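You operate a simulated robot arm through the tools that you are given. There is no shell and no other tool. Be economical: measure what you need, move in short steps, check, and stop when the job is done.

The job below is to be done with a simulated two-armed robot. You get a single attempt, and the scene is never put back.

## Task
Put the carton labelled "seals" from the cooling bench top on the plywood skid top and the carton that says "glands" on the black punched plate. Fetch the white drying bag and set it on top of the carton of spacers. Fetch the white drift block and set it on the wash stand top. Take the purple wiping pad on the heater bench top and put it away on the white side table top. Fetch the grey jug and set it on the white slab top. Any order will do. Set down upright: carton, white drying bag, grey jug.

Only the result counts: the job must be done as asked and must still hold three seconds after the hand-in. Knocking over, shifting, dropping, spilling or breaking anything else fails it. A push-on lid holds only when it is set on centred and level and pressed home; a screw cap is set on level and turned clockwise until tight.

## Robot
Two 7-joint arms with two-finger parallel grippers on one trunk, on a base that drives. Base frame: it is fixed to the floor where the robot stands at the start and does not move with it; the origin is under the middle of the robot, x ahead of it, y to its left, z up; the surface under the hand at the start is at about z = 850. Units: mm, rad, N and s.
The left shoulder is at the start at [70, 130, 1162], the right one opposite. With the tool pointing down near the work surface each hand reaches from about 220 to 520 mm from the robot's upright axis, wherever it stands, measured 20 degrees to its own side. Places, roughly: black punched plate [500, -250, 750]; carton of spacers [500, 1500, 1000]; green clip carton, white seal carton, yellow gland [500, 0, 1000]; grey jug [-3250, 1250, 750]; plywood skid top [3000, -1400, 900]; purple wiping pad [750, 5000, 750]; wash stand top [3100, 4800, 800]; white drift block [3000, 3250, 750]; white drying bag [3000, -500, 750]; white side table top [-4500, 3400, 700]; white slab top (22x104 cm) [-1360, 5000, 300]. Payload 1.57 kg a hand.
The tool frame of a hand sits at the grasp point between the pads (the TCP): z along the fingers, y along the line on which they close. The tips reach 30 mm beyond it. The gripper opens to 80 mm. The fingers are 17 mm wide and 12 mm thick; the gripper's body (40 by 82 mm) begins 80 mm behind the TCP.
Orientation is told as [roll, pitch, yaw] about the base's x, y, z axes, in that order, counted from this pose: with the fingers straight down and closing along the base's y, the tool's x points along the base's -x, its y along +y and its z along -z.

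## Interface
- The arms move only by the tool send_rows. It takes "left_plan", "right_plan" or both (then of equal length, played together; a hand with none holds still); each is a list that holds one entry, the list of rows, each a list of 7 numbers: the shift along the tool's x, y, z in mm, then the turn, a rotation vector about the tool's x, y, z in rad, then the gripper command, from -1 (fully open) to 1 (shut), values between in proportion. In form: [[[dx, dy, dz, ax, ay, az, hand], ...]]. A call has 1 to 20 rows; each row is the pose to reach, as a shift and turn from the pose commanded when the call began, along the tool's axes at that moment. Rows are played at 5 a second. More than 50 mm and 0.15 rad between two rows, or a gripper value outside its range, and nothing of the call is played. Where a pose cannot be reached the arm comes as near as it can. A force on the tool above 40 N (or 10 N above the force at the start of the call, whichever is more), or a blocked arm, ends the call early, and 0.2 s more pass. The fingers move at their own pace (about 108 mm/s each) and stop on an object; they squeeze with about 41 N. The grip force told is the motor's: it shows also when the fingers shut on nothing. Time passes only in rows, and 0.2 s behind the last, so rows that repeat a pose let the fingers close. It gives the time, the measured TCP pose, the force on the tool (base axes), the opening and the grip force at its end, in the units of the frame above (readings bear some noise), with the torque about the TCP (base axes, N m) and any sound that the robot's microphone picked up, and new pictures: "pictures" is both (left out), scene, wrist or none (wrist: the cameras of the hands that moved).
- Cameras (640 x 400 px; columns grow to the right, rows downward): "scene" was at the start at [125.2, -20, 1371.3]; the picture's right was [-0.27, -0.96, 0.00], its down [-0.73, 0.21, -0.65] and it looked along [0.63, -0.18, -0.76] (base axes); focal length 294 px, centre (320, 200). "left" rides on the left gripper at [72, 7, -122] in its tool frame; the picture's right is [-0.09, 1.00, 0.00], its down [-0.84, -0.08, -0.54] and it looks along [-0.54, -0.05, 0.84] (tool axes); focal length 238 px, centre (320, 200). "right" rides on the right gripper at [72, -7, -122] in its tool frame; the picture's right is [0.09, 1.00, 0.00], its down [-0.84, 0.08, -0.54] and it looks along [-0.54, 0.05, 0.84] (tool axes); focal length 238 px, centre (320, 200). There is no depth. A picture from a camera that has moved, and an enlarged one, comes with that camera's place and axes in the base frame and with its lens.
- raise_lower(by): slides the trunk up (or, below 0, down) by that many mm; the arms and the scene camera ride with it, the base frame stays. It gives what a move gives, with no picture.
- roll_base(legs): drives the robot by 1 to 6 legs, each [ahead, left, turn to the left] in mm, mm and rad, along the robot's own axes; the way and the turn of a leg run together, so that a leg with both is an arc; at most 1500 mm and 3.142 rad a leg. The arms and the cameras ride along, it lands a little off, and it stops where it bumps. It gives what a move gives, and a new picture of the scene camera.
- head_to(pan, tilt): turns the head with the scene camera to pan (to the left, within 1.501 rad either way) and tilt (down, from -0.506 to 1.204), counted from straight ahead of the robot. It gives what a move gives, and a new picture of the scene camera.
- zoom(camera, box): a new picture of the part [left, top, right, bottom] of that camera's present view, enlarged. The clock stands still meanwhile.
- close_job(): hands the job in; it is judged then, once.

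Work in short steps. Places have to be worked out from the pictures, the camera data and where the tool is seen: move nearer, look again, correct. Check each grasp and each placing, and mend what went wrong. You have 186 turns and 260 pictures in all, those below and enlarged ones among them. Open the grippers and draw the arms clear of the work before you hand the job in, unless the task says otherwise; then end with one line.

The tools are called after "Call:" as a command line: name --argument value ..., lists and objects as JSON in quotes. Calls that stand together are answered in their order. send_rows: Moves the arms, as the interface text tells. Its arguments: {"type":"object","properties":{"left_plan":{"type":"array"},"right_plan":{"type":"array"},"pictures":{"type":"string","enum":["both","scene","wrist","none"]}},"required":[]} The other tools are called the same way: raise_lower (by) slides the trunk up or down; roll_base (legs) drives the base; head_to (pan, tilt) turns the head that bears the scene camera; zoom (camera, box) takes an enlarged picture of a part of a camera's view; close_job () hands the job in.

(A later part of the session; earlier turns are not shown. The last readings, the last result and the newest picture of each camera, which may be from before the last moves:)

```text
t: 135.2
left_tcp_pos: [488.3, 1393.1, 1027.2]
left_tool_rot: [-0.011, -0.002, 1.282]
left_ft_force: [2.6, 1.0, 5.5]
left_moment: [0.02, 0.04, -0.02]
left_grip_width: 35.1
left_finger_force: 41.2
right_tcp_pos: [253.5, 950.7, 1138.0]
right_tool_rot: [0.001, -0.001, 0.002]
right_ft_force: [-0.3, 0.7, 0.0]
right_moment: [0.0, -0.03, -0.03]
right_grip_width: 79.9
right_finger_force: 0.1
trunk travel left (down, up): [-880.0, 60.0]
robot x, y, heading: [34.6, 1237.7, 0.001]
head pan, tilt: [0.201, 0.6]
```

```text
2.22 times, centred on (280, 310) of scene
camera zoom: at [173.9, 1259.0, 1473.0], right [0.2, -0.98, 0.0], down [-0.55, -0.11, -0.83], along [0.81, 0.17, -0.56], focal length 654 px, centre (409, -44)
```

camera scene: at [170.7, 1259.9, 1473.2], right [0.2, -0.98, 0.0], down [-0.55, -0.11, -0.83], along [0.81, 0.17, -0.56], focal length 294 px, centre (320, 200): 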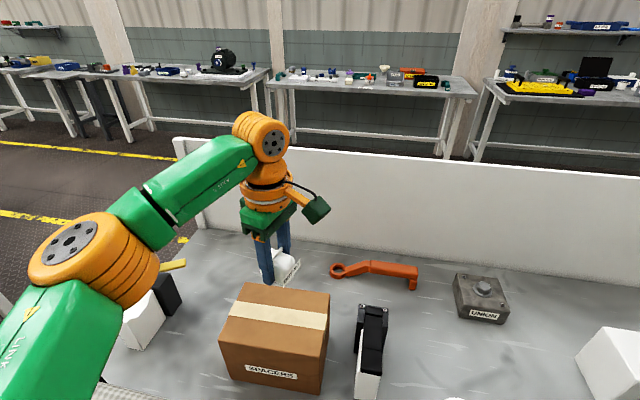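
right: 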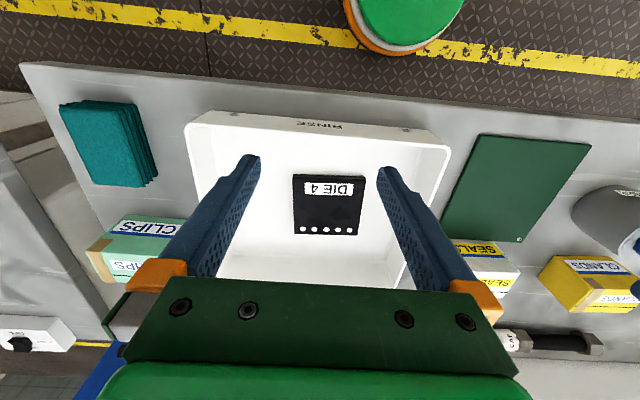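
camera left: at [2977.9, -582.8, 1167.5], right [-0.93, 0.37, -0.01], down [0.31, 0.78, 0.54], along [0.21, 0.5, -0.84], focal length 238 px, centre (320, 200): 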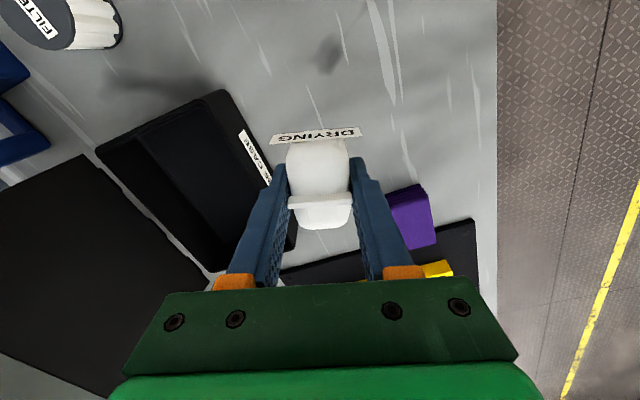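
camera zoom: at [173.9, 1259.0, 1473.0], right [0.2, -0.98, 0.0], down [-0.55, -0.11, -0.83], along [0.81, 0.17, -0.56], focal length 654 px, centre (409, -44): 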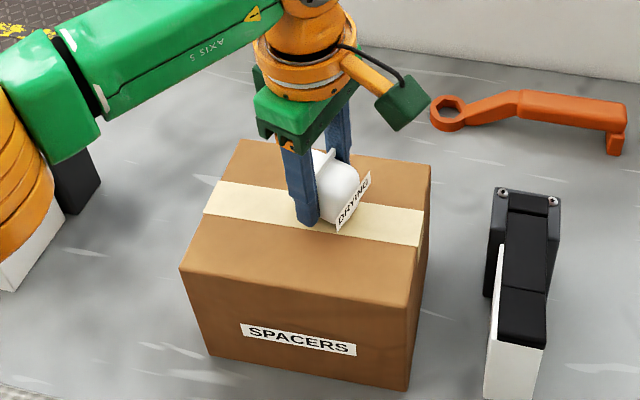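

Contact felt at z≈1027, well within the carton top. Release and rise.

Call:
send_rows --left_plan '[[[0, 0, 1, 0, 0, 0, 1], [0, 0, 1, 0, 0, 0, 0.3], [0, 0, 1, 0, 0, 0, -1], [0, 0, 1, 0, 0, 0, -1], [0, 0, -40, 0, 0, 0, -1], [0, 0, -80, 0, 0, 0, -1], [0, 0, -110, 0, 0, 0, -1]]]' --pictures "wrist"

Call:
zoom --camera "scene" --box '[180, 220, 380, 400]'

```text
t: 136.8
left_tcp_pos: [488.1, 1395.1, 1134.6]
left_tool_rot: [-0.007, 0.0, 1.28]
left_ft_force: [0.2, -0.2, -0.6]
left_moment: [0.02, -0.01, -0.05]
left_grip_width: 80.0
left_finger_force: 0.1
right_tcp_pos: [254.7, 949.6, 1137.6]
right_tool_rot: [0.0, -0.001, -0.001]
right_ft_force: [-0.1, 0.3, 0.5]
right_moment: [-0.01, 0.0, 0.02]
right_grip_width: 79.9
right_finger_force: 0.0
trunk travel left (down, up): [-880.0, 60.0]
robot x, y, heading: [38.6, 1237.8, 0.002]
head pan, tilt: [0.201, 0.6]
camera left: at [458.2, 1326.8, 1256.5], right [-0.93, 0.37, -0.01], down [0.31, 0.78, 0.54], along [0.21, 0.5, -0.84], focal length 238 px, centre (320, 200)
```

left: 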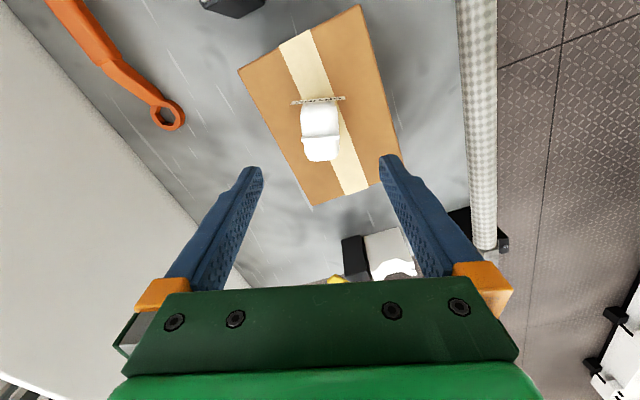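

```text
2.22 times, centred on (280, 310) of scene
camera zoom: at [174.8, 1258.8, 1472.8], right [0.2, -0.98, 0.0], down [-0.55, -0.11, -0.83], along [0.81, 0.17, -0.56], focal length 654 px, centre (409, -44)
```

zoom: 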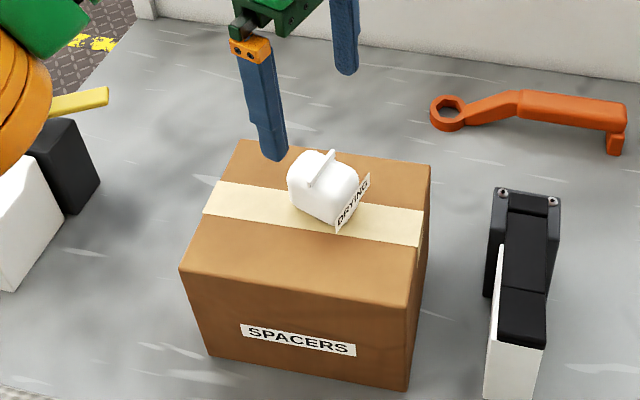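

Bag stands on the carton. Now drive to the aisle and toward the drift block near [3000, 3250].

Call:
roll_base --legs '[[-380, 0, 0], [0, 1100, 0], [1030, 0, 0], [1030, 0, 0], [0, 700, 0]]'

Call:
head_to --pan 0.1 --tilt 0.4

```text
t: 157.6
left_tcp_pos: [2129.0, 3227.4, 1134.0]
left_tool_rot: [-0.006, -0.001, 1.301]
left_ft_force: [0.3, -0.1, 0.6]
left_moment: [0.02, 0.01, -0.01]
left_grip_width: 80.0
left_finger_force: 0.1
right_tcp_pos: [1903.0, 2778.4, 1137.9]
right_tool_rot: [-0.001, 0.003, 0.021]
right_ft_force: [0.4, 0.2, -1.0]
right_moment: [0.0, 0.01, -0.01]
right_grip_width: 79.8
right_finger_force: 0.0
trunk travel left (down, up): [-880.0, 60.0]
robot x, y, heading: [1682.8, 3066.5, 0.021]
head pan, tilt: [0.201, 0.6]
camera scene: at [1818.6, 3086.3, 1472.8], right [0.22, -0.98, 0.0], down [-0.55, -0.12, -0.83], along [0.81, 0.18, -0.56], focal length 294 px, centre (320, 200)
```

scene: 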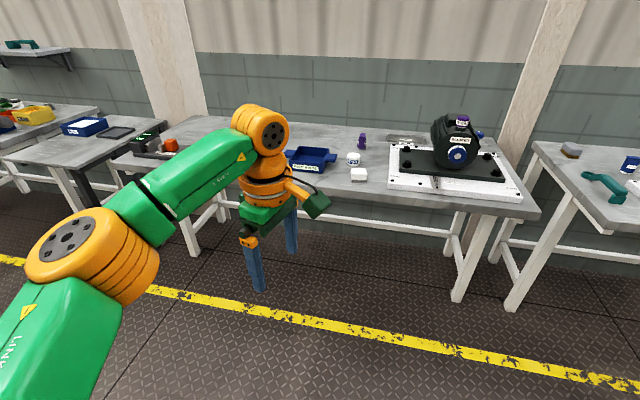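

```text
t: 158.3
left_tcp_pos: [2128.0, 3227.8, 1135.3]
left_tool_rot: [-0.008, -0.001, 1.302]
left_ft_force: [-0.1, 0.2, 0.2]
left_moment: [-0.01, 0.04, 0.0]
left_grip_width: 80.0
left_finger_force: 0.0
right_tcp_pos: [1901.6, 2780.0, 1138.1]
right_tool_rot: [0.0, 0.001, 0.02]
right_ft_force: [-1.1, 0.2, 0.7]
right_moment: [0.01, 0.03, -0.04]
right_grip_width: 79.9
right_finger_force: 0.2
trunk travel left (down, up): [-880.0, 60.0]
robot x, y, heading: [1683.3, 3065.9, 0.02]
head pan, tilt: [0.099, 0.4]
camera scene: at [1824.3, 3079.5, 1490.9], right [0.12, -0.99, 0.0], down [-0.39, -0.05, -0.92], along [0.91, 0.11, -0.39], focal length 294 px, centre (320, 200)
```

scene: 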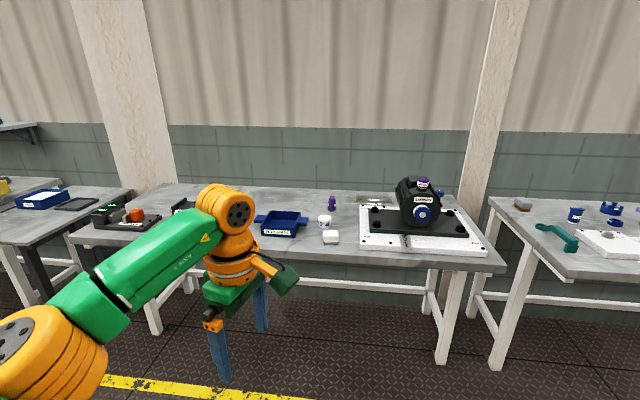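

Call:
zoom --camera "scene" --box '[240, 180, 480, 270]'

```text
2.67 times, centred on (360, 225) of scene
camera zoom: at [1824.3, 3079.5, 1490.9], right [0.12, -0.99, 0.0], down [-0.39, -0.05, -0.92], along [0.91, 0.11, -0.39], focal length 784 px, centre (213, 133)
```

zoom: 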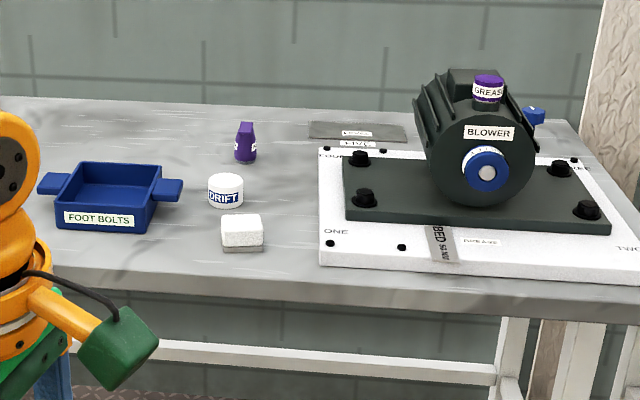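

The cylinder labelled DRIFT is at about [3025, 3203]; the unlabelled white block is nearer at [2884, 3162]. Drive closer and lower the trunk to look.

Call:
roll_base --legs '[[860, 0, -0.02]]'

Call:
raise_lower --by -80

Call:
zoom --camera "left" --box '[0, 0, 640, 400]'

Call:
head_to --pan 0.1 --tilt 0.8

```text
t: 162.8
left_tcp_pos: [2982.9, 3224.5, 1134.8]
left_tool_rot: [-0.01, 0.0, 1.276]
left_ft_force: [-0.2, -0.9, 0.2]
left_moment: [-0.01, -0.02, 0.01]
left_grip_width: 80.2
left_finger_force: 0.1
right_tcp_pos: [2746.2, 2781.8, 1138.7]
right_tool_rot: [0.0, 0.0, -0.007]
right_ft_force: [0.3, -0.4, 0.7]
right_moment: [-0.01, -0.02, 0.01]
right_grip_width: 80.0
right_finger_force: 0.0
trunk travel left (down, up): [-880.0, 60.0]
robot x, y, heading: [2533.9, 3071.9, -0.006]
head pan, tilt: [0.099, 0.4]
camera scene: at [2674.3, 3082.8, 1491.1], right [0.1, -1.0, 0.0], down [-0.39, -0.04, -0.92], along [0.92, 0.09, -0.39], focal length 294 px, centre (320, 200)
```

scene: 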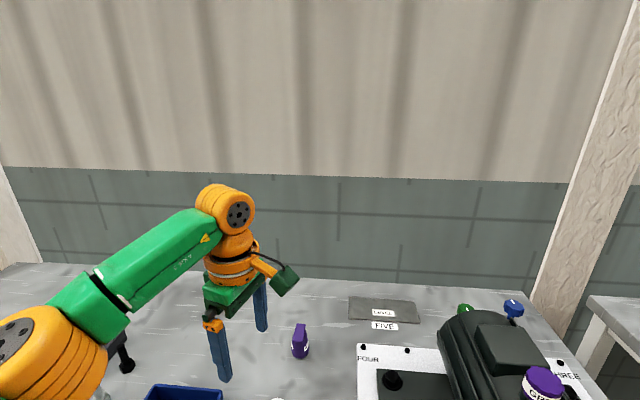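

```text
t: 164.0
left_tcp_pos: [2983.4, 3223.9, 1054.3]
left_tool_rot: [-0.006, -0.001, 1.276]
left_ft_force: [0.3, -0.3, -1.0]
left_moment: [-0.02, -0.01, 0.0]
left_grip_width: 80.0
left_finger_force: 0.0
right_tcp_pos: [2747.2, 2781.5, 1058.0]
right_tool_rot: [-0.001, 0.001, -0.002]
right_ft_force: [0.4, 0.9, 0.2]
right_moment: [0.0, 0.0, -0.04]
right_grip_width: 80.1
right_finger_force: 0.1
trunk travel left (down, up): [-800.0, 140.0]
robot x, y, heading: [2533.7, 3072.4, -0.006]
head pan, tilt: [0.099, 0.4]
```

```text
1.00 times, centred on (320, 200) of left (not enlarged: the box is as wide or as high as the picture)
camera zoom: at [2953.8, 3157.5, 1176.1], right [-0.93, 0.38, -0.01], down [0.31, 0.78, 0.54], along [0.21, 0.5, -0.84], focal length 238 px, centre (320, 200)
```

zoom: 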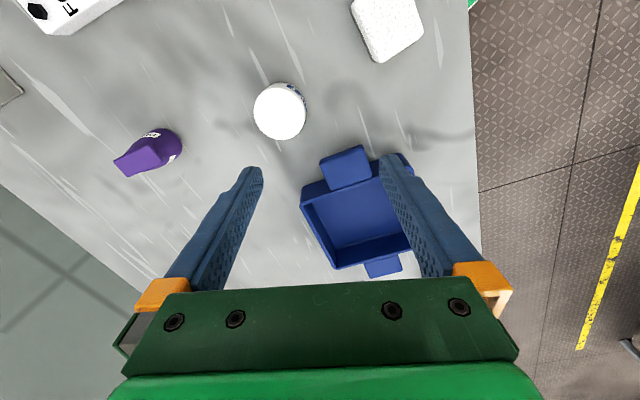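

```text
t: 164.8
left_tcp_pos: [2985.2, 3224.0, 1054.4]
left_tool_rot: [-0.007, -0.002, 1.275]
left_ft_force: [0.1, 0.1, 1.1]
left_moment: [-0.01, -0.04, -0.02]
left_grip_width: 80.0
left_finger_force: 0.1
right_tcp_pos: [2747.3, 2782.7, 1059.5]
right_tool_rot: [-0.001, 0.001, -0.004]
right_ft_force: [-0.1, 0.3, 0.0]
right_moment: [-0.03, 0.03, 0.0]
right_grip_width: 80.2
right_finger_force: 0.1
trunk travel left (down, up): [-800.0, 140.0]
robot x, y, heading: [2535.2, 3078.8, -0.006]
head pan, tilt: [0.099, 0.799]
camera scene: at [2663.7, 3081.6, 1375.9], right [0.1, -1.0, 0.0], down [-0.71, -0.07, -0.7], along [0.69, 0.07, -0.72], focal length 294 px, centre (320, 200)
```

scene: 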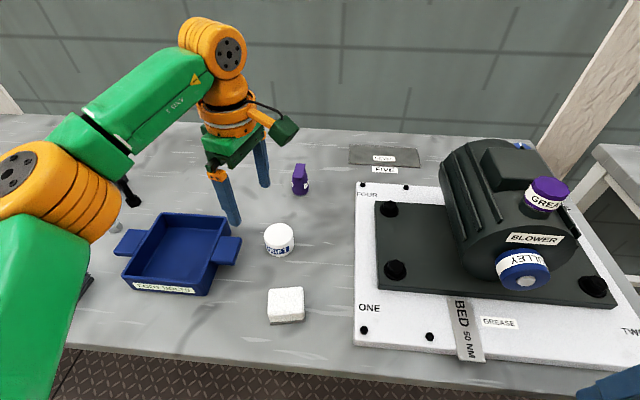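

The DRIFT cylinder (Ø~60) is centred at about [3022, 3201]; the other white piece is a rough pad. Move over it, partway down.

Call:
send_rows --left_plan '[[[6, -21, 30, 0, 0, 0, -1], [11, -42, 60, 0, 0, 0, -1], [11, -42, 90, 0, 0, 0, -1], [11, -42, 90, 0, 0, 0, -1]]]' --pictures "wrist"

```text
t: 165.8
left_tcp_pos: [3020.3, 3202.4, 965.6]
left_tool_rot: [-0.006, -0.001, 1.276]
left_ft_force: [0.6, 1.1, 0.3]
left_moment: [0.03, 0.0, 0.0]
left_grip_width: 80.0
left_finger_force: 0.1
right_tcp_pos: [2747.7, 2783.5, 1058.5]
right_tool_rot: [-0.001, 0.002, -0.005]
right_ft_force: [0.1, -1.2, -0.2]
right_moment: [-0.01, -0.03, 0.03]
right_grip_width: 80.2
right_finger_force: 0.0
trunk travel left (down, up): [-800.0, 140.0]
robot x, y, heading: [2529.0, 3074.8, 0.0]
head pan, tilt: [0.099, 0.799]
camera left: at [2990.6, 3136.0, 1087.5], right [-0.93, 0.38, -0.01], down [0.31, 0.78, 0.54], along [0.21, 0.5, -0.84], focal length 238 px, centre (320, 200)
```

left: 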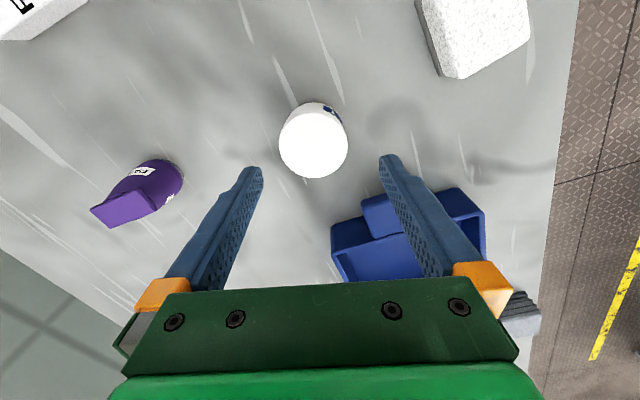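

Slight offset correction, then descend to z≈885 and grip.

Call:
send_rows --left_plan '[[[4, -5, 30, 0, 0, 0, -1], [4, -5, 60, 0, 0, 0, -1], [4, -5, 80, 0, 0, 0, -1], [4, -5, 80, 0, 0, 0, 1], [4, -5, 80, 0, 0, 0, 1], [4, -5, 80, 0, 0, 0, 1]]]' --pictures "wrist"

```text
t: 167.2
left_tcp_pos: [3017.2, 3197.1, 885.1]
left_tool_rot: [-0.008, -0.003, 1.276]
left_ft_force: [1.8, 2.6, 6.1]
left_moment: [0.08, 0.2, -0.02]
left_grip_width: 58.6
left_finger_force: 40.9
left hand out of reach, approached as far as the arm can: row 2, 3, 4, 5, 6
right_tcp_pos: [2746.4, 2782.8, 1059.0]
right_tool_rot: [-0.002, -0.002, -0.005]
right_ft_force: [-0.7, -0.1, -1.3]
right_moment: [-0.02, -0.03, -0.03]
right_grip_width: 79.9
right_finger_force: 0.2
trunk travel left (down, up): [-800.0, 140.0]
robot x, y, heading: [2532.1, 3071.4, 0.002]
head pan, tilt: [0.099, 0.799]
camera left: at [2986.5, 3131.6, 1006.5], right [-0.93, 0.38, -0.01], down [0.31, 0.78, 0.54], along [0.21, 0.5, -0.84], focal length 238 px, centre (320, 200)
```

left: 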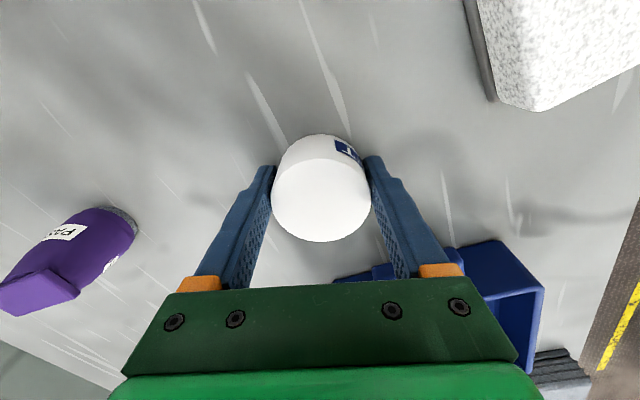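

Gripped at 58.6 mm. Lift, back off and go left toward the wash stand.

Call:
send_rows --left_plan '[[[0, 4, -40, 0, 0, 0, 1], [0, 8, -80, 0, 0, 0, 1], [0, 12, -120, 0, 0, 0, 1], [0, 12, -160, 0, 0, 0, 1]]]' --pictures "none"

Call:
roll_base --legs '[[-600, 0, 0], [0, 1400, 0]]'

Call:
head_to --pan 0.2 --tilt 0.4

```text
t: 168.2
left_tcp_pos: [3002.5, 3198.4, 1043.6]
left_tool_rot: [-0.007, -0.002, 1.276]
left_ft_force: [0.0, -0.6, -1.3]
left_moment: [0.01, -0.03, -0.01]
left_grip_width: 58.7
left_finger_force: 40.9
right_tcp_pos: [2746.2, 2781.4, 1058.7]
right_tool_rot: [-0.001, 0.003, -0.005]
right_ft_force: [-1.3, 1.1, 1.1]
right_moment: [0.0, -0.01, 0.03]
right_grip_width: 79.9
right_finger_force: 0.0
trunk travel left (down, up): [-800.0, 140.0]
robot x, y, heading: [2531.1, 3074.0, 0.001]
head pan, tilt: [0.099, 0.799]
```

```text
t: 177.9
left_tcp_pos: [2388.5, 4560.0, 1044.4]
left_tool_rot: [-0.008, -0.002, 1.304]
left_ft_force: [0.4, -0.1, -0.8]
left_moment: [0.0, -0.04, 0.0]
left_grip_width: 58.2
left_finger_force: 40.5
right_tcp_pos: [2144.0, 4136.0, 1057.9]
right_tool_rot: [-0.001, 0.002, 0.023]
right_ft_force: [0.6, -0.9, -0.1]
right_moment: [0.0, 0.0, -0.03]
right_grip_width: 80.2
right_finger_force: 0.1
trunk travel left (down, up): [-800.0, 140.0]
robot x, y, heading: [1920.6, 4422.8, 0.022]
head pan, tilt: [0.099, 0.799]
camera scene: at [2052.2, 4432.8, 1375.8], right [0.12, -0.99, 0.0], down [-0.71, -0.09, -0.7], along [0.69, 0.09, -0.72], focal length 294 px, centre (320, 200)
```

scene: 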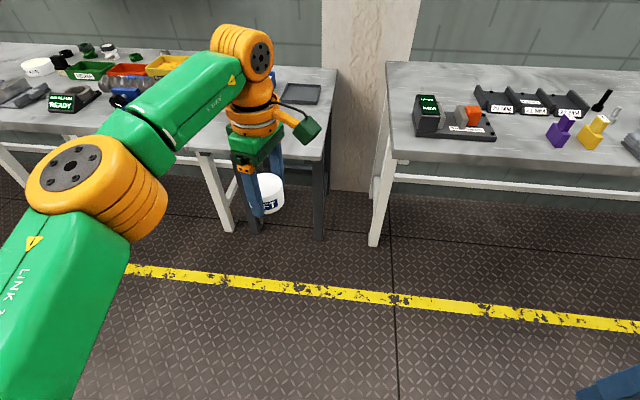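

```text
t: 178.8
left_tcp_pos: [2388.6, 4559.9, 1043.9]
left_tool_rot: [-0.006, 0.0, 1.303]
left_ft_force: [0.6, 0.1, -1.7]
left_moment: [0.01, 0.0, -0.01]
left_grip_width: 58.4
left_finger_force: 41.3
right_tcp_pos: [2144.2, 4137.4, 1058.7]
right_tool_rot: [-0.003, 0.003, 0.022]
right_ft_force: [0.2, 0.7, 0.6]
right_moment: [-0.02, -0.01, -0.02]
right_grip_width: 79.9
right_finger_force: 0.0
trunk travel left (down, up): [-800.0, 140.0]
robot x, y, heading: [1924.3, 4423.0, 0.016]
head pan, tilt: [0.201, 0.4]
camera scene: at [2062.4, 4444.2, 1410.8], right [0.22, -0.97, 0.0], down [-0.38, -0.09, -0.92], along [0.9, 0.2, -0.39], focal length 294 px, centre (320, 200)
```

scene: 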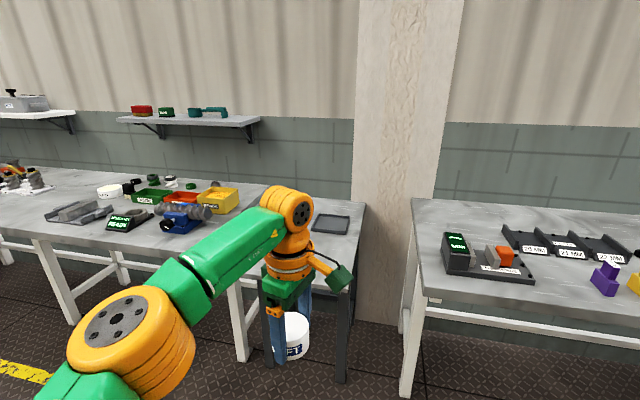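

The dark-legged stand at the right end of that row (around y≈4650–4850) seems to be the wash stand. Move closer to look.

Call:
roll_base --legs '[[250, 180, -0.016]]'

Call:
head_to --pan 0.0 --tilt 0.5

```text
t: 180.9
left_tcp_pos: [2636.0, 4739.5, 1044.3]
left_tool_rot: [-0.009, -0.004, 1.291]
left_ft_force: [-0.7, 0.5, -2.1]
left_moment: [0.01, 0.01, 0.03]
left_grip_width: 58.5
left_finger_force: 40.3
right_tcp_pos: [2386.5, 4317.9, 1057.6]
right_tool_rot: [0.0, 0.0, 0.009]
right_ft_force: [-0.4, 0.5, 0.6]
right_moment: [0.0, -0.02, 0.02]
right_grip_width: 79.9
right_finger_force: 0.0
trunk travel left (down, up): [-800.0, 140.0]
robot x, y, heading: [2168.0, 4609.6, 0.013]
head pan, tilt: [0.201, 0.4]
camera scene: at [2307.8, 4627.2, 1411.2], right [0.21, -0.98, 0.0], down [-0.38, -0.08, -0.92], along [0.9, 0.19, -0.39], focal length 294 px, centre (320, 200)
```

scene: 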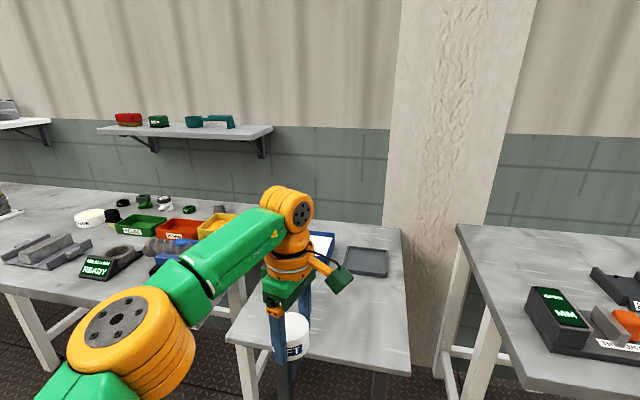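

```text
t: 181.6
left_tcp_pos: [2637.5, 4740.3, 1043.7]
left_tool_rot: [-0.007, 0.0, 1.292]
left_ft_force: [0.4, 0.2, -1.8]
left_moment: [-0.04, 0.0, 0.01]
left_grip_width: 58.3
left_finger_force: 41.3
right_tcp_pos: [2387.5, 4319.6, 1058.9]
right_tool_rot: [-0.002, 0.004, 0.011]
right_ft_force: [-1.1, 1.1, -0.7]
right_moment: [0.0, 0.0, -0.02]
right_grip_width: 79.7
right_finger_force: 0.1
trunk travel left (down, up): [-800.0, 140.0]
robot x, y, heading: [2169.8, 4607.3, 0.013]
head pan, tilt: [0.0, 0.499]
camera scene: at [2310.3, 4610.3, 1401.8], right [0.01, -1.0, 0.0], down [-0.48, -0.01, -0.88], along [0.88, 0.01, -0.48], focal length 294 px, centre (320, 200)
```

scene: 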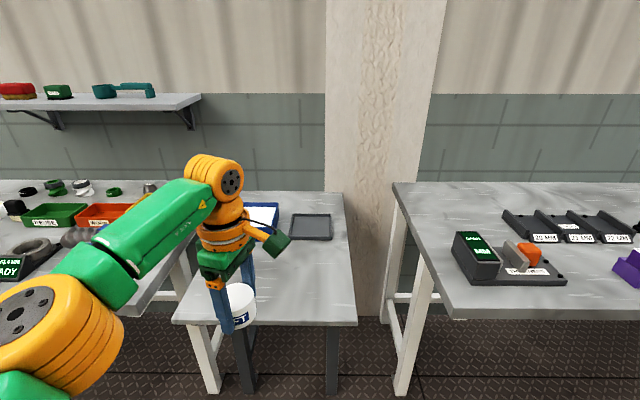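

The stand's front half is clear; target [2870, 4720]. Drive ahead.

Call:
roll_base --legs '[[235, -20, -0.013]]'

Call:
zoom --camera "left" --box '[0, 0, 640, 400]'

```text
t: 183.4
left_tcp_pos: [2867.0, 4718.5, 1043.4]
left_tool_rot: [-0.009, -0.001, 1.283]
left_ft_force: [0.1, -0.6, -1.4]
left_moment: [0.0, -0.01, 0.0]
left_grip_width: 58.4
left_finger_force: 40.9
right_tcp_pos: [2613.3, 4298.9, 1058.4]
right_tool_rot: [-0.001, 0.0, 0.002]
right_ft_force: [0.2, 0.0, 0.5]
right_moment: [0.0, -0.01, 0.03]
right_grip_width: 80.1
right_finger_force: 0.1
trunk travel left (down, up): [-800.0, 140.0]
robot x, y, heading: [2397.6, 4587.5, 0.001]
head pan, tilt: [0.0, 0.499]
camera scene: at [2538.1, 4591.2, 1402.1], right [0.0, -1.0, 0.0], down [-0.48, 0.0, -0.88], along [0.88, 0.0, -0.48], focal length 294 px, centre (320, 200)
```

scene: 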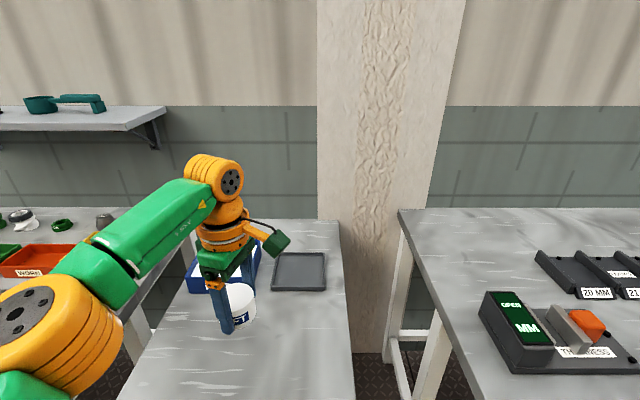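

```text
1.00 times, centred on (320, 200) of left (not enlarged: the box is as wide or as high as the picture)
camera zoom: at [2837.2, 4652.4, 1166.0], right [-0.93, 0.37, -0.01], down [0.31, 0.78, 0.54], along [0.21, 0.5, -0.84], focal length 238 px, centre (320, 200)
```

zoom: 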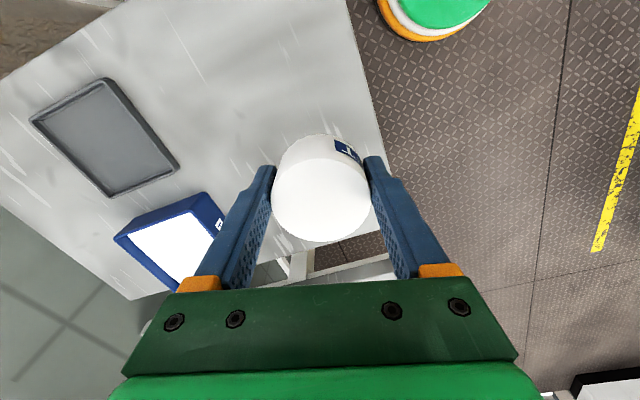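

Shift 50 mm deeper for margin from the stand edge, then lower.

Call:
roll_base --legs '[[50, 0, 0]]'

Call:
send_rows --left_plan '[[[0, 0, 40, 0, 0, 0, 1], [0, 0, 80, 0, 0, 0, 1], [0, 0, 120, 0, 0, 0, 1], [0, 0, 145, 0, 0, 0, 1], [0, 0, 150, 0, 0, 0, 1]]]' --pictures "wrist"

```text
t: 184.3
left_tcp_pos: [2912.7, 4718.4, 1046.1]
left_tool_rot: [-0.013, -0.003, 1.281]
left_ft_force: [0.4, -0.8, -1.0]
left_moment: [0.03, -0.01, 0.01]
left_grip_width: 58.7
left_finger_force: 41.2
right_tcp_pos: [2660.9, 4299.1, 1059.6]
right_tool_rot: [-0.002, -0.005, 0.001]
right_ft_force: [-1.4, 0.1, -0.2]
right_moment: [0.01, -0.06, -0.02]
right_grip_width: 79.8
right_finger_force: 0.1
trunk travel left (down, up): [-800.0, 140.0]
robot x, y, heading: [2449.7, 4592.5, 0.002]
head pan, tilt: [0.0, 0.499]
camera scene: at [2582.5, 4591.0, 1402.7], right [0.0, -1.0, 0.0], down [-0.47, 0.0, -0.88], along [0.88, 0.0, -0.47], focal length 294 px, centre (320, 200)
```

scene: 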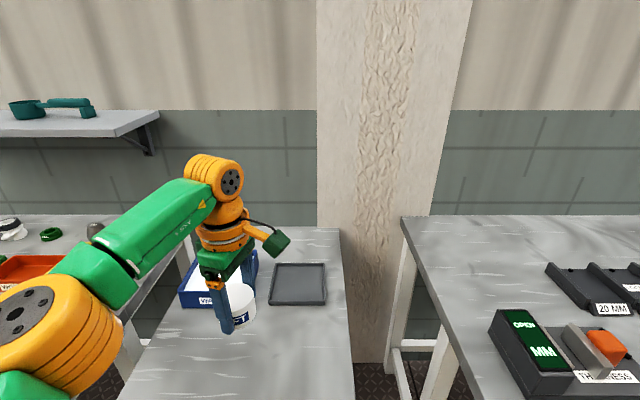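

```text
t: 185.5
left_tcp_pos: [2919.8, 4718.5, 893.0]
left_tool_rot: [-0.01, -0.003, 1.282]
left_ft_force: [1.0, 1.0, -0.9]
left_moment: [0.01, -0.02, -0.01]
left_grip_width: 58.2
left_finger_force: 40.7
right_tcp_pos: [2665.8, 4300.4, 1058.5]
right_tool_rot: [-0.001, 0.001, 0.002]
right_ft_force: [0.5, -0.8, -0.5]
right_moment: [0.01, -0.01, -0.03]
right_grip_width: 79.9
right_finger_force: 0.0
trunk travel left (down, up): [-800.0, 140.0]
robot x, y, heading: [2447.2, 4591.0, 0.0]
head pan, tilt: [0.0, 0.499]
camera left: at [2889.9, 4652.7, 1014.4], right [-0.93, 0.37, -0.01], down [0.31, 0.78, 0.54], along [0.21, 0.5, -0.84], focal length 238 px, centre (320, 200)
```

left: 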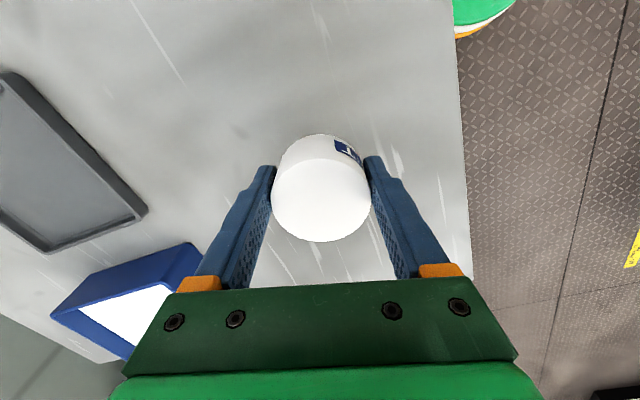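

Nothing touched yet; keep lowering in small steps.

Call:
send_rows --left_plan '[[[0, 0, 4, 0, 0, 0, 1], [0, 0, 7, 0, 0, 0, 1], [0, 0, 10, 0, 0, 0, 1], [0, 0, 13, 0, 0, 0, 1], [0, 0, 16, 0, 0, 0, 1]]]' --pictures "none"

```text
t: 186.7
left_tcp_pos: [2920.1, 4718.7, 876.9]
left_tool_rot: [-0.007, -0.002, 1.282]
left_ft_force: [-0.2, -0.1, -1.8]
left_moment: [-0.01, -0.02, 0.0]
left_grip_width: 58.2
left_finger_force: 40.6
right_tcp_pos: [2665.5, 4300.6, 1059.0]
right_tool_rot: [-0.003, 0.001, 0.002]
right_ft_force: [-0.6, 0.3, 0.3]
right_moment: [0.03, 0.06, 0.02]
right_grip_width: 80.1
right_finger_force: 0.0
trunk travel left (down, up): [-800.0, 140.0]
robot x, y, heading: [2447.3, 4592.1, -0.001]
head pan, tilt: [0.0, 0.499]
```

The stand is lower than the bench. Continue down.

Call:
send_rows --left_plan '[[[0, 0, 4, 0, 0, 0, 1], [0, 0, 8, 0, 0, 0, 1], [0, 0, 12, 0, 0, 0, 1], [0, 0, 16, 0, 0, 0, 1], [0, 0, 20, 0, 0, 0, 1], [0, 0, 24, 0, 0, 0, 1], [0, 0, 28, 0, 0, 0, 1], [0, 0, 32, 0, 0, 0, 1], [0, 0, 36, 0, 0, 0, 1]]]' --pictures "none"

Call:
zoom --camera "scene" --box '[120, 200, 360, 400]'

```text
t: 188.7
left_tcp_pos: [2920.4, 4719.4, 841.6]
left_tool_rot: [-0.007, 0.0, 1.283]
left_ft_force: [0.2, 0.2, -1.5]
left_moment: [-0.04, -0.01, 0.02]
left_grip_width: 58.5
left_finger_force: 41.0
right_tcp_pos: [2664.8, 4299.6, 1059.0]
right_tool_rot: [-0.001, -0.001, 0.003]
right_ft_force: [-0.5, 1.3, 0.3]
right_moment: [-0.01, 0.04, 0.04]
right_grip_width: 80.2
right_finger_force: 0.1
trunk travel left (down, up): [-800.0, 140.0]
robot x, y, heading: [2444.9, 4586.1, 0.002]
head pan, tilt: [0.0, 0.499]
```

```text
2.00 times, centred on (240, 300) of scene
camera zoom: at [2590.5, 4591.0, 1401.8], right [0.0, -1.0, 0.0], down [-0.48, 0.0, -0.88], along [0.88, 0.0, -0.48], focal length 588 px, centre (480, 0)
```

zoom: 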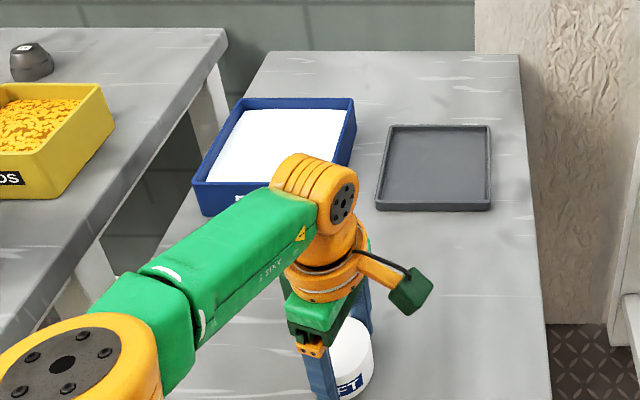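

Still above the surface. Continue down in small steps.

Call:
send_rows --left_plan '[[[0, 0, 4, 0, 0, 0, 1], [0, 0, 8, 0, 0, 0, 1], [0, 0, 12, 0, 0, 0, 1], [0, 0, 16, 0, 0, 0, 1], [0, 0, 20, 0, 0, 0, 1], [0, 0, 24, 0, 0, 0, 1], [0, 0, 28, 0, 0, 0, 1], [0, 0, 32, 0, 0, 0, 1], [0, 0, 36, 0, 0, 0, 1], [0, 0, 40, 0, 0, 0, 1]]]' --pictures "wrist"

```text
t: 189.8
left_tcp_pos: [2916.5, 4718.3, 831.3]
left_tool_rot: [-0.018, -0.006, 1.283]
left_ft_force: [-4.5, -2.2, 20.0]
left_moment: [0.08, 0.93, 0.1]
left_grip_width: 58.5
left_finger_force: 41.4
right_tcp_pos: [2658.6, 4297.4, 1058.2]
right_tool_rot: [0.0, -0.004, 0.004]
right_ft_force: [-0.1, 0.1, 0.3]
right_moment: [0.0, -0.03, 0.01]
right_grip_width: 80.3
right_finger_force: 0.0
trunk travel left (down, up): [-800.0, 140.0]
robot x, y, heading: [2451.4, 4593.3, 0.003]
head pan, tilt: [0.0, 0.499]
stopped in row 5 (left hand): the force on the tool passed its limit at 50 N (the readings are from after the stop); the commanded pose is now the measured one
camera left: at [2885.1, 4650.5, 952.0], right [-0.93, 0.37, -0.02], down [0.3, 0.78, 0.55], along [0.22, 0.5, -0.84], focal length 238 px, centre (320, 200)
```

left: 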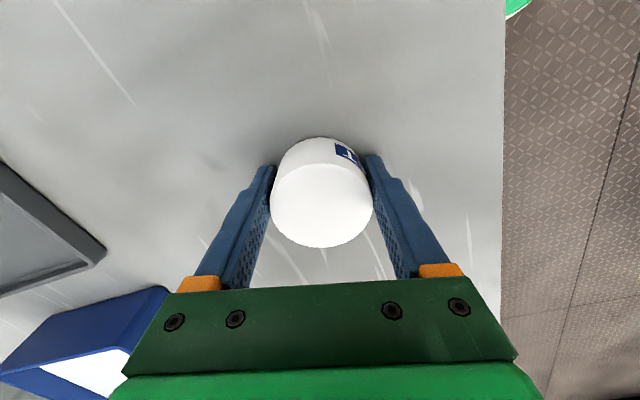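

Contact (stand top ≈797). Ease up slightly, release and rise.

Call:
send_rows --left_plan '[[[0, 0, -2, 0, 0, 0, 1], [0, 0, -2, 0, 0, 0, 0.3], [0, 0, -2, 0, 0, 0, -1], [0, 0, -2, 0, 0, 0, -1], [0, 0, -42, 0, 0, 0, -1], [0, 0, -82, 0, 0, 0, -1], [0, 0, -122, 0, 0, 0, -1], [0, 0, -162, 0, 0, 0, -1], [0, 0, -200, 0, 0, 0, -1]]]' --pictures "wrist"

```text
t: 191.8
left_tcp_pos: [2916.1, 4716.0, 1026.2]
left_tool_rot: [-0.012, -0.003, 1.282]
left_ft_force: [0.0, -0.4, 0.4]
left_moment: [0.0, -0.04, -0.02]
left_grip_width: 79.9
left_finger_force: 0.0
right_tcp_pos: [2665.5, 4299.8, 1057.9]
right_tool_rot: [0.0, 0.002, 0.003]
right_ft_force: [-0.1, -0.2, 0.7]
right_moment: [-0.03, 0.01, 0.0]
right_grip_width: 80.0
right_finger_force: 0.1
trunk travel left (down, up): [-800.0, 140.0]
robot x, y, heading: [2446.7, 4592.2, 0.007]
head pan, tilt: [0.0, 0.499]
camera left: at [2887.0, 4650.2, 1148.3], right [-0.93, 0.37, -0.01], down [0.31, 0.78, 0.55], along [0.21, 0.5, -0.84], focal length 238 px, centre (320, 200)
```

left: 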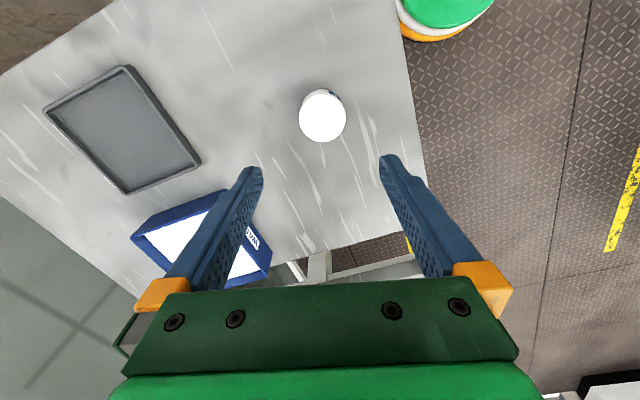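

Drift block stands on the wash stand. Back into the aisle and turn around to view the island benches for the purple pad.

Call:
roll_base --legs '[[-650, 0, 0], [0, 0, 3.1]]'

Call:
head_to --pan -0.3 --tilt 0.4

```text
t: 202.7
left_tcp_pos: [1336.3, 4464.0, 1025.9]
left_tool_rot: [-0.013, -0.001, -1.863]
left_ft_force: [-0.1, 0.1, -0.3]
left_moment: [0.0, -0.04, 0.0]
left_grip_width: 80.0
left_finger_force: 0.1
right_tcp_pos: [1591.3, 4880.1, 1058.4]
right_tool_rot: [0.0, 0.002, 3.138]
right_ft_force: [-0.3, 0.8, 0.2]
right_moment: [0.01, -0.03, 0.01]
right_grip_width: 79.8
right_finger_force: 0.0
trunk travel left (down, up): [-800.0, 140.0]
robot x, y, heading: [1805.4, 4590.9, 3.136]
head pan, tilt: [0.0, 0.499]
camera scene: at [1664.8, 4591.7, 1401.8], right [0.0, 1.0, 0.0], down [0.48, 0.0, -0.88], along [-0.88, 0.0, -0.48], focal length 294 px, centre (320, 200)
```

scene: 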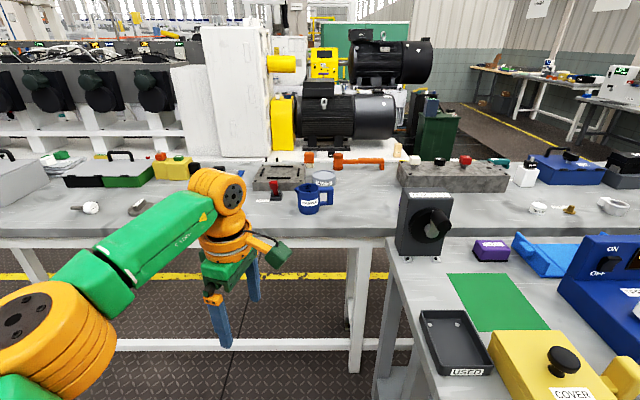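

```text
t: 203.5
left_tcp_pos: [1336.2, 4465.4, 1025.6]
left_tool_rot: [-0.01, -0.003, -1.865]
left_ft_force: [0.9, 0.1, -0.3]
left_moment: [-0.03, 0.0, 0.01]
left_grip_width: 79.8
left_finger_force: 0.1
right_tcp_pos: [1591.4, 4880.7, 1057.8]
right_tool_rot: [-0.002, 0.002, 3.138]
right_ft_force: [-1.0, 0.4, -0.1]
right_moment: [0.0, 0.02, -0.01]
right_grip_width: 80.1
right_finger_force: 0.0
trunk travel left (down, up): [-800.0, 140.0]
robot x, y, heading: [1808.7, 4591.2, 3.14]
head pan, tilt: [-0.3, 0.4]
camera scene: at [1667.4, 4618.8, 1410.9], right [0.3, 0.95, 0.0], down [0.37, -0.12, -0.92], along [-0.88, 0.27, -0.39], focal length 294 px, centre (320, 200)
```

scene: 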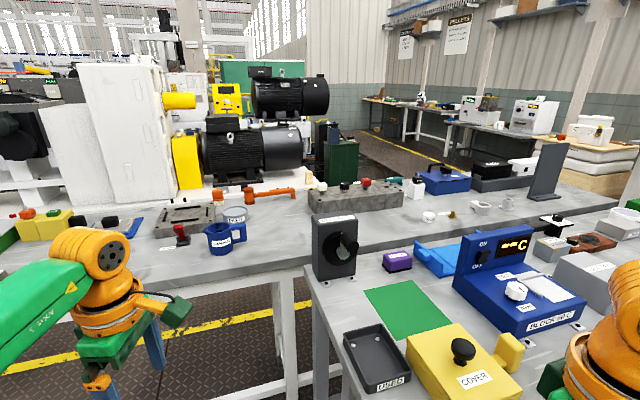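

I'll enlarge the heater bench to confirm the purple pad.

Call:
zoom --camera "scene" --box '[300, 200, 560, 380]'

```text
2.22 times, centred on (430, 290) of scene
camera zoom: at [1667.4, 4618.8, 1410.9], right [0.3, 0.95, 0.0], down [0.37, -0.12, -0.92], along [-0.88, 0.27, -0.39], focal length 654 px, centre (76, 0)
```

zoom: 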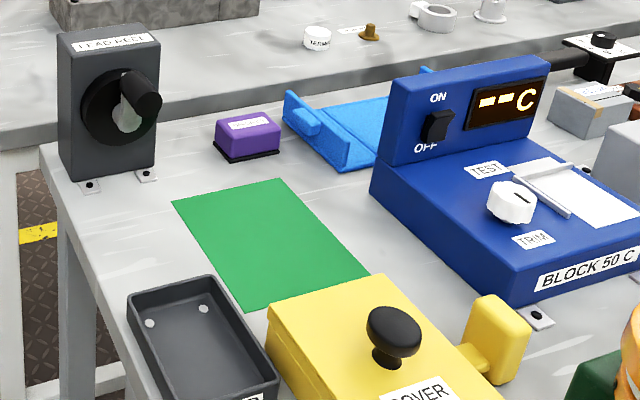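

The purple pad (dark sole) is at about [991, 5081] on the heater bench, whose free left edge is at y≈4805. I'll approach from that side, facing +y.

Call:
roll_base --legs '[[0, 450, 0], [0, 0, -1.57], [0, 600, 0]]'

Call:
head_to --pan 0.15 --tilt 0.5

```text
t: 213.0
left_tcp_pos: [1068.1, 4602.5, 1026.6]
left_tool_rot: [-0.012, -0.003, 2.869]
left_ft_force: [0.3, 0.1, 0.4]
left_moment: [-0.01, -0.01, 0.01]
left_grip_width: 80.0
left_finger_force: 0.1
right_tcp_pos: [1489.6, 4354.5, 1058.7]
right_tool_rot: [0.0, 0.003, 1.586]
right_ft_force: [-0.6, -0.3, 0.2]
right_moment: [0.02, 0.05, 0.0]
right_grip_width: 79.8
right_finger_force: 0.1
trunk travel left (down, up): [-800.0, 140.0]
robot x, y, heading: [1200.2, 4135.0, 1.589]
head pan, tilt: [-0.3, 0.4]
camera scene: at [1228.8, 4274.8, 1410.9], right [0.96, -0.28, 0.0], down [-0.11, -0.37, -0.92], along [0.26, 0.88, -0.39], focal length 294 px, centre (320, 200)
```

scene: 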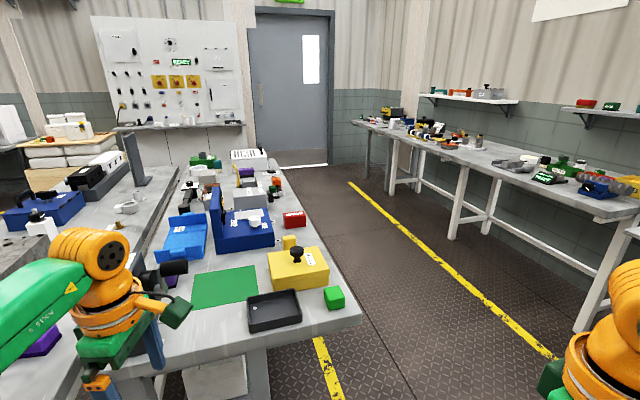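

```text
t: 213.9
left_tcp_pos: [1066.6, 4601.6, 1025.9]
left_tool_rot: [-0.013, -0.003, 2.87]
left_ft_force: [-0.6, 0.7, 0.9]
left_moment: [-0.01, -0.03, -0.02]
left_grip_width: 80.2
left_finger_force: 0.1
right_tcp_pos: [1488.9, 4355.2, 1059.8]
right_tool_rot: [0.001, 0.003, 1.586]
right_ft_force: [0.1, 0.2, 0.3]
right_moment: [-0.03, 0.02, -0.01]
right_grip_width: 79.9
right_finger_force: 0.0
trunk travel left (down, up): [-800.0, 140.0]
robot x, y, heading: [1203.8, 4133.0, 1.588]
head pan, tilt: [0.15, 0.499]
camera scene: at [1186.4, 4275.6, 1401.8], right [0.99, 0.17, 0.0], down [0.08, -0.47, -0.88], along [-0.15, 0.87, -0.48], focal length 294 px, centre (320, 200)
```

scene: 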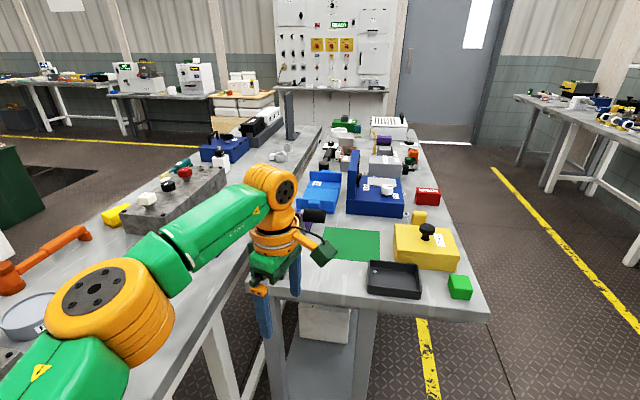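

Raise the trunk to clear the reel box, then drive ahead along the heater bench edge side.

Call:
raise_lower --by 110

Call:
roll_base --legs '[[470, 5, -0.017]]'

Call:
head_to --pan 0.3 --tilt 0.85

Call:
zoom --camera "left" --box '[0, 0, 640, 400]'

```text
t: 215.3
left_tcp_pos: [1067.8, 4601.7, 1135.5]
left_tool_rot: [-0.013, -0.003, 2.868]
left_ft_force: [0.4, -0.1, -1.0]
left_moment: [0.0, -0.01, 0.0]
left_grip_width: 79.8
left_finger_force: 0.0
right_tcp_pos: [1489.2, 4355.3, 1168.0]
right_tool_rot: [-0.001, 0.001, 1.587]
right_ft_force: [0.0, 0.1, -1.1]
right_moment: [0.0, -0.01, 0.0]
right_grip_width: 80.1
right_finger_force: 0.1
trunk travel left (down, up): [-910.0, 30.0]
robot x, y, heading: [1203.2, 4135.1, 1.581]
head pan, tilt: [0.15, 0.499]
```

```text
t: 218.1
left_tcp_pos: [1073.9, 5069.9, 1137.3]
left_tool_rot: [-0.014, -0.003, 2.841]
left_ft_force: [0.5, 1.0, -0.1]
left_moment: [-0.04, 0.01, -0.03]
left_grip_width: 80.2
left_finger_force: 0.1
right_tcp_pos: [1488.5, 4811.8, 1167.9]
right_tool_rot: [-0.001, 0.0, 1.56]
right_ft_force: [-0.3, -0.1, -0.2]
right_moment: [0.01, 0.02, -0.03]
right_grip_width: 80.1
right_finger_force: 0.0
trunk travel left (down, up): [-910.0, 30.0]
robot x, y, heading: [1193.9, 4599.3, 1.562]
head pan, tilt: [0.15, 0.499]
camera scene: at [1183.6, 4740.0, 1512.1], right [0.99, 0.14, 0.0], down [0.07, -0.47, -0.88], along [-0.12, 0.87, -0.48], focal length 294 px, centre (320, 200)
```

scene: 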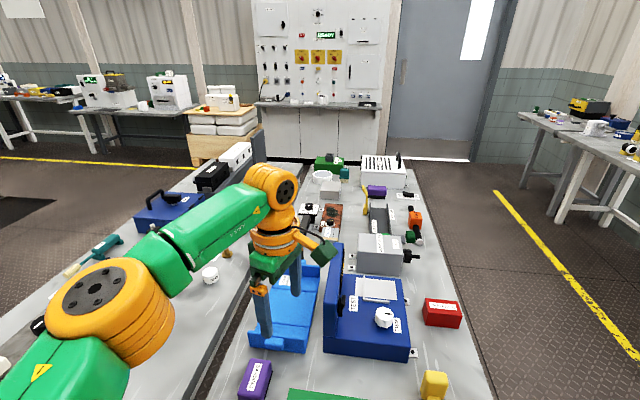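

```text
t: 218.9
left_tcp_pos: [1073.5, 5072.4, 1135.9]
left_tool_rot: [-0.012, -0.001, 2.842]
left_ft_force: [1.5, -0.9, 0.5]
left_moment: [0.01, -0.02, 0.02]
left_grip_width: 80.0
left_finger_force: 0.0
right_tcp_pos: [1487.2, 4813.9, 1168.2]
right_tool_rot: [-0.002, 0.002, 1.56]
right_ft_force: [0.0, 0.0, -0.4]
right_moment: [0.02, 0.02, 0.0]
right_grip_width: 79.9
right_finger_force: 0.1
trunk travel left (down, up): [-910.0, 30.0]
robot x, y, heading: [1198.3, 4598.8, 1.557]
head pan, tilt: [0.3, 0.85]
camera scene: at [1174.0, 4727.7, 1481.9], right [0.96, 0.29, 0.0], down [0.21, -0.72, -0.66], along [-0.19, 0.63, -0.75], focal length 294 px, centre (320, 200)
```

scene: 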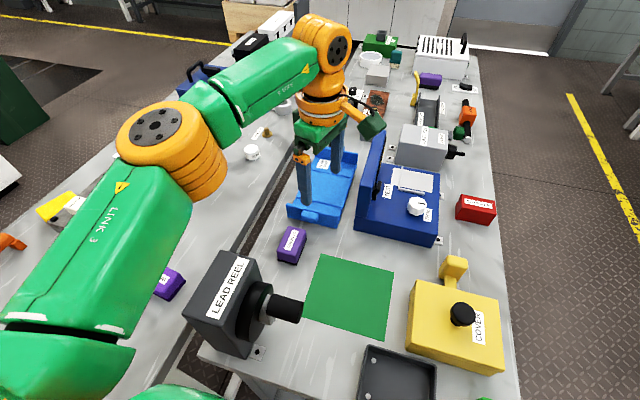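

```text
1.00 times, centred on (320, 200) of left (not enlarged: the box is as wide or as high as the picture)
camera zoom: at [1138.3, 5043.4, 1257.4], right [-0.38, -0.92, -0.01], down [-0.78, 0.32, 0.54], along [-0.5, 0.22, -0.84], focal length 238 px, centre (320, 200)
```

zoom: 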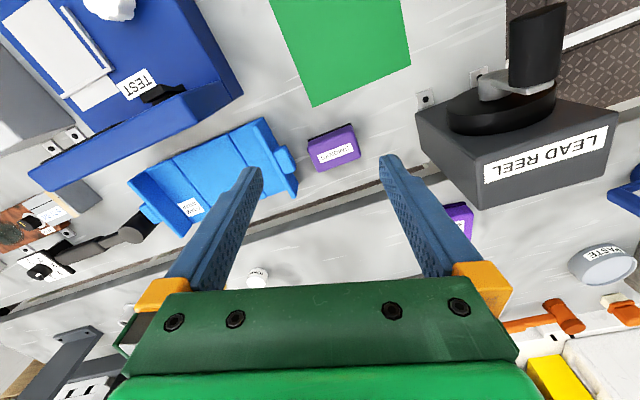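

Two purple items are visible; let me read their labels.

Call:
zoom --camera "scene" --box '[130, 200, 330, 320]'

Call:
zoom --camera "left" --box '[270, 100, 400, 190]'

```text
3.20 times, centred on (230, 260) of scene
camera zoom: at [1174.0, 4727.7, 1481.9], right [0.96, 0.29, 0.0], down [0.21, -0.72, -0.66], along [-0.19, 0.63, -0.75], focal length 941 px, centre (608, 8)
```

zoom: 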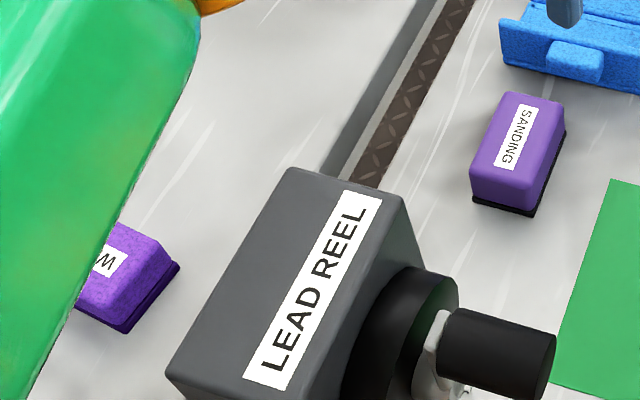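

```text
4.44 times, centred on (335, 145) of left
camera zoom: at [1138.3, 5043.4, 1257.4], right [-0.38, -0.92, -0.01], down [-0.78, 0.32, 0.54], along [-0.5, 0.22, -0.84], focal length 1059 px, centre (253, 444)
```

zoom: 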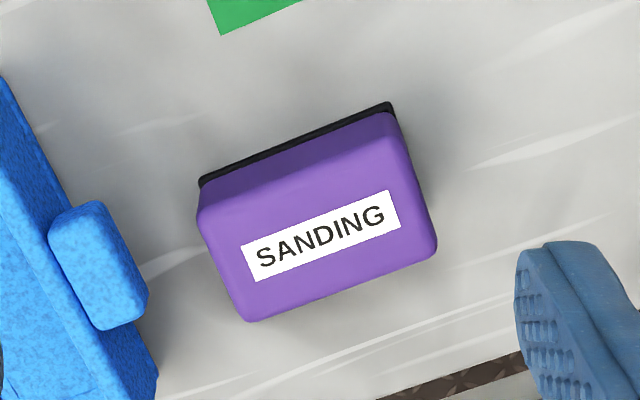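

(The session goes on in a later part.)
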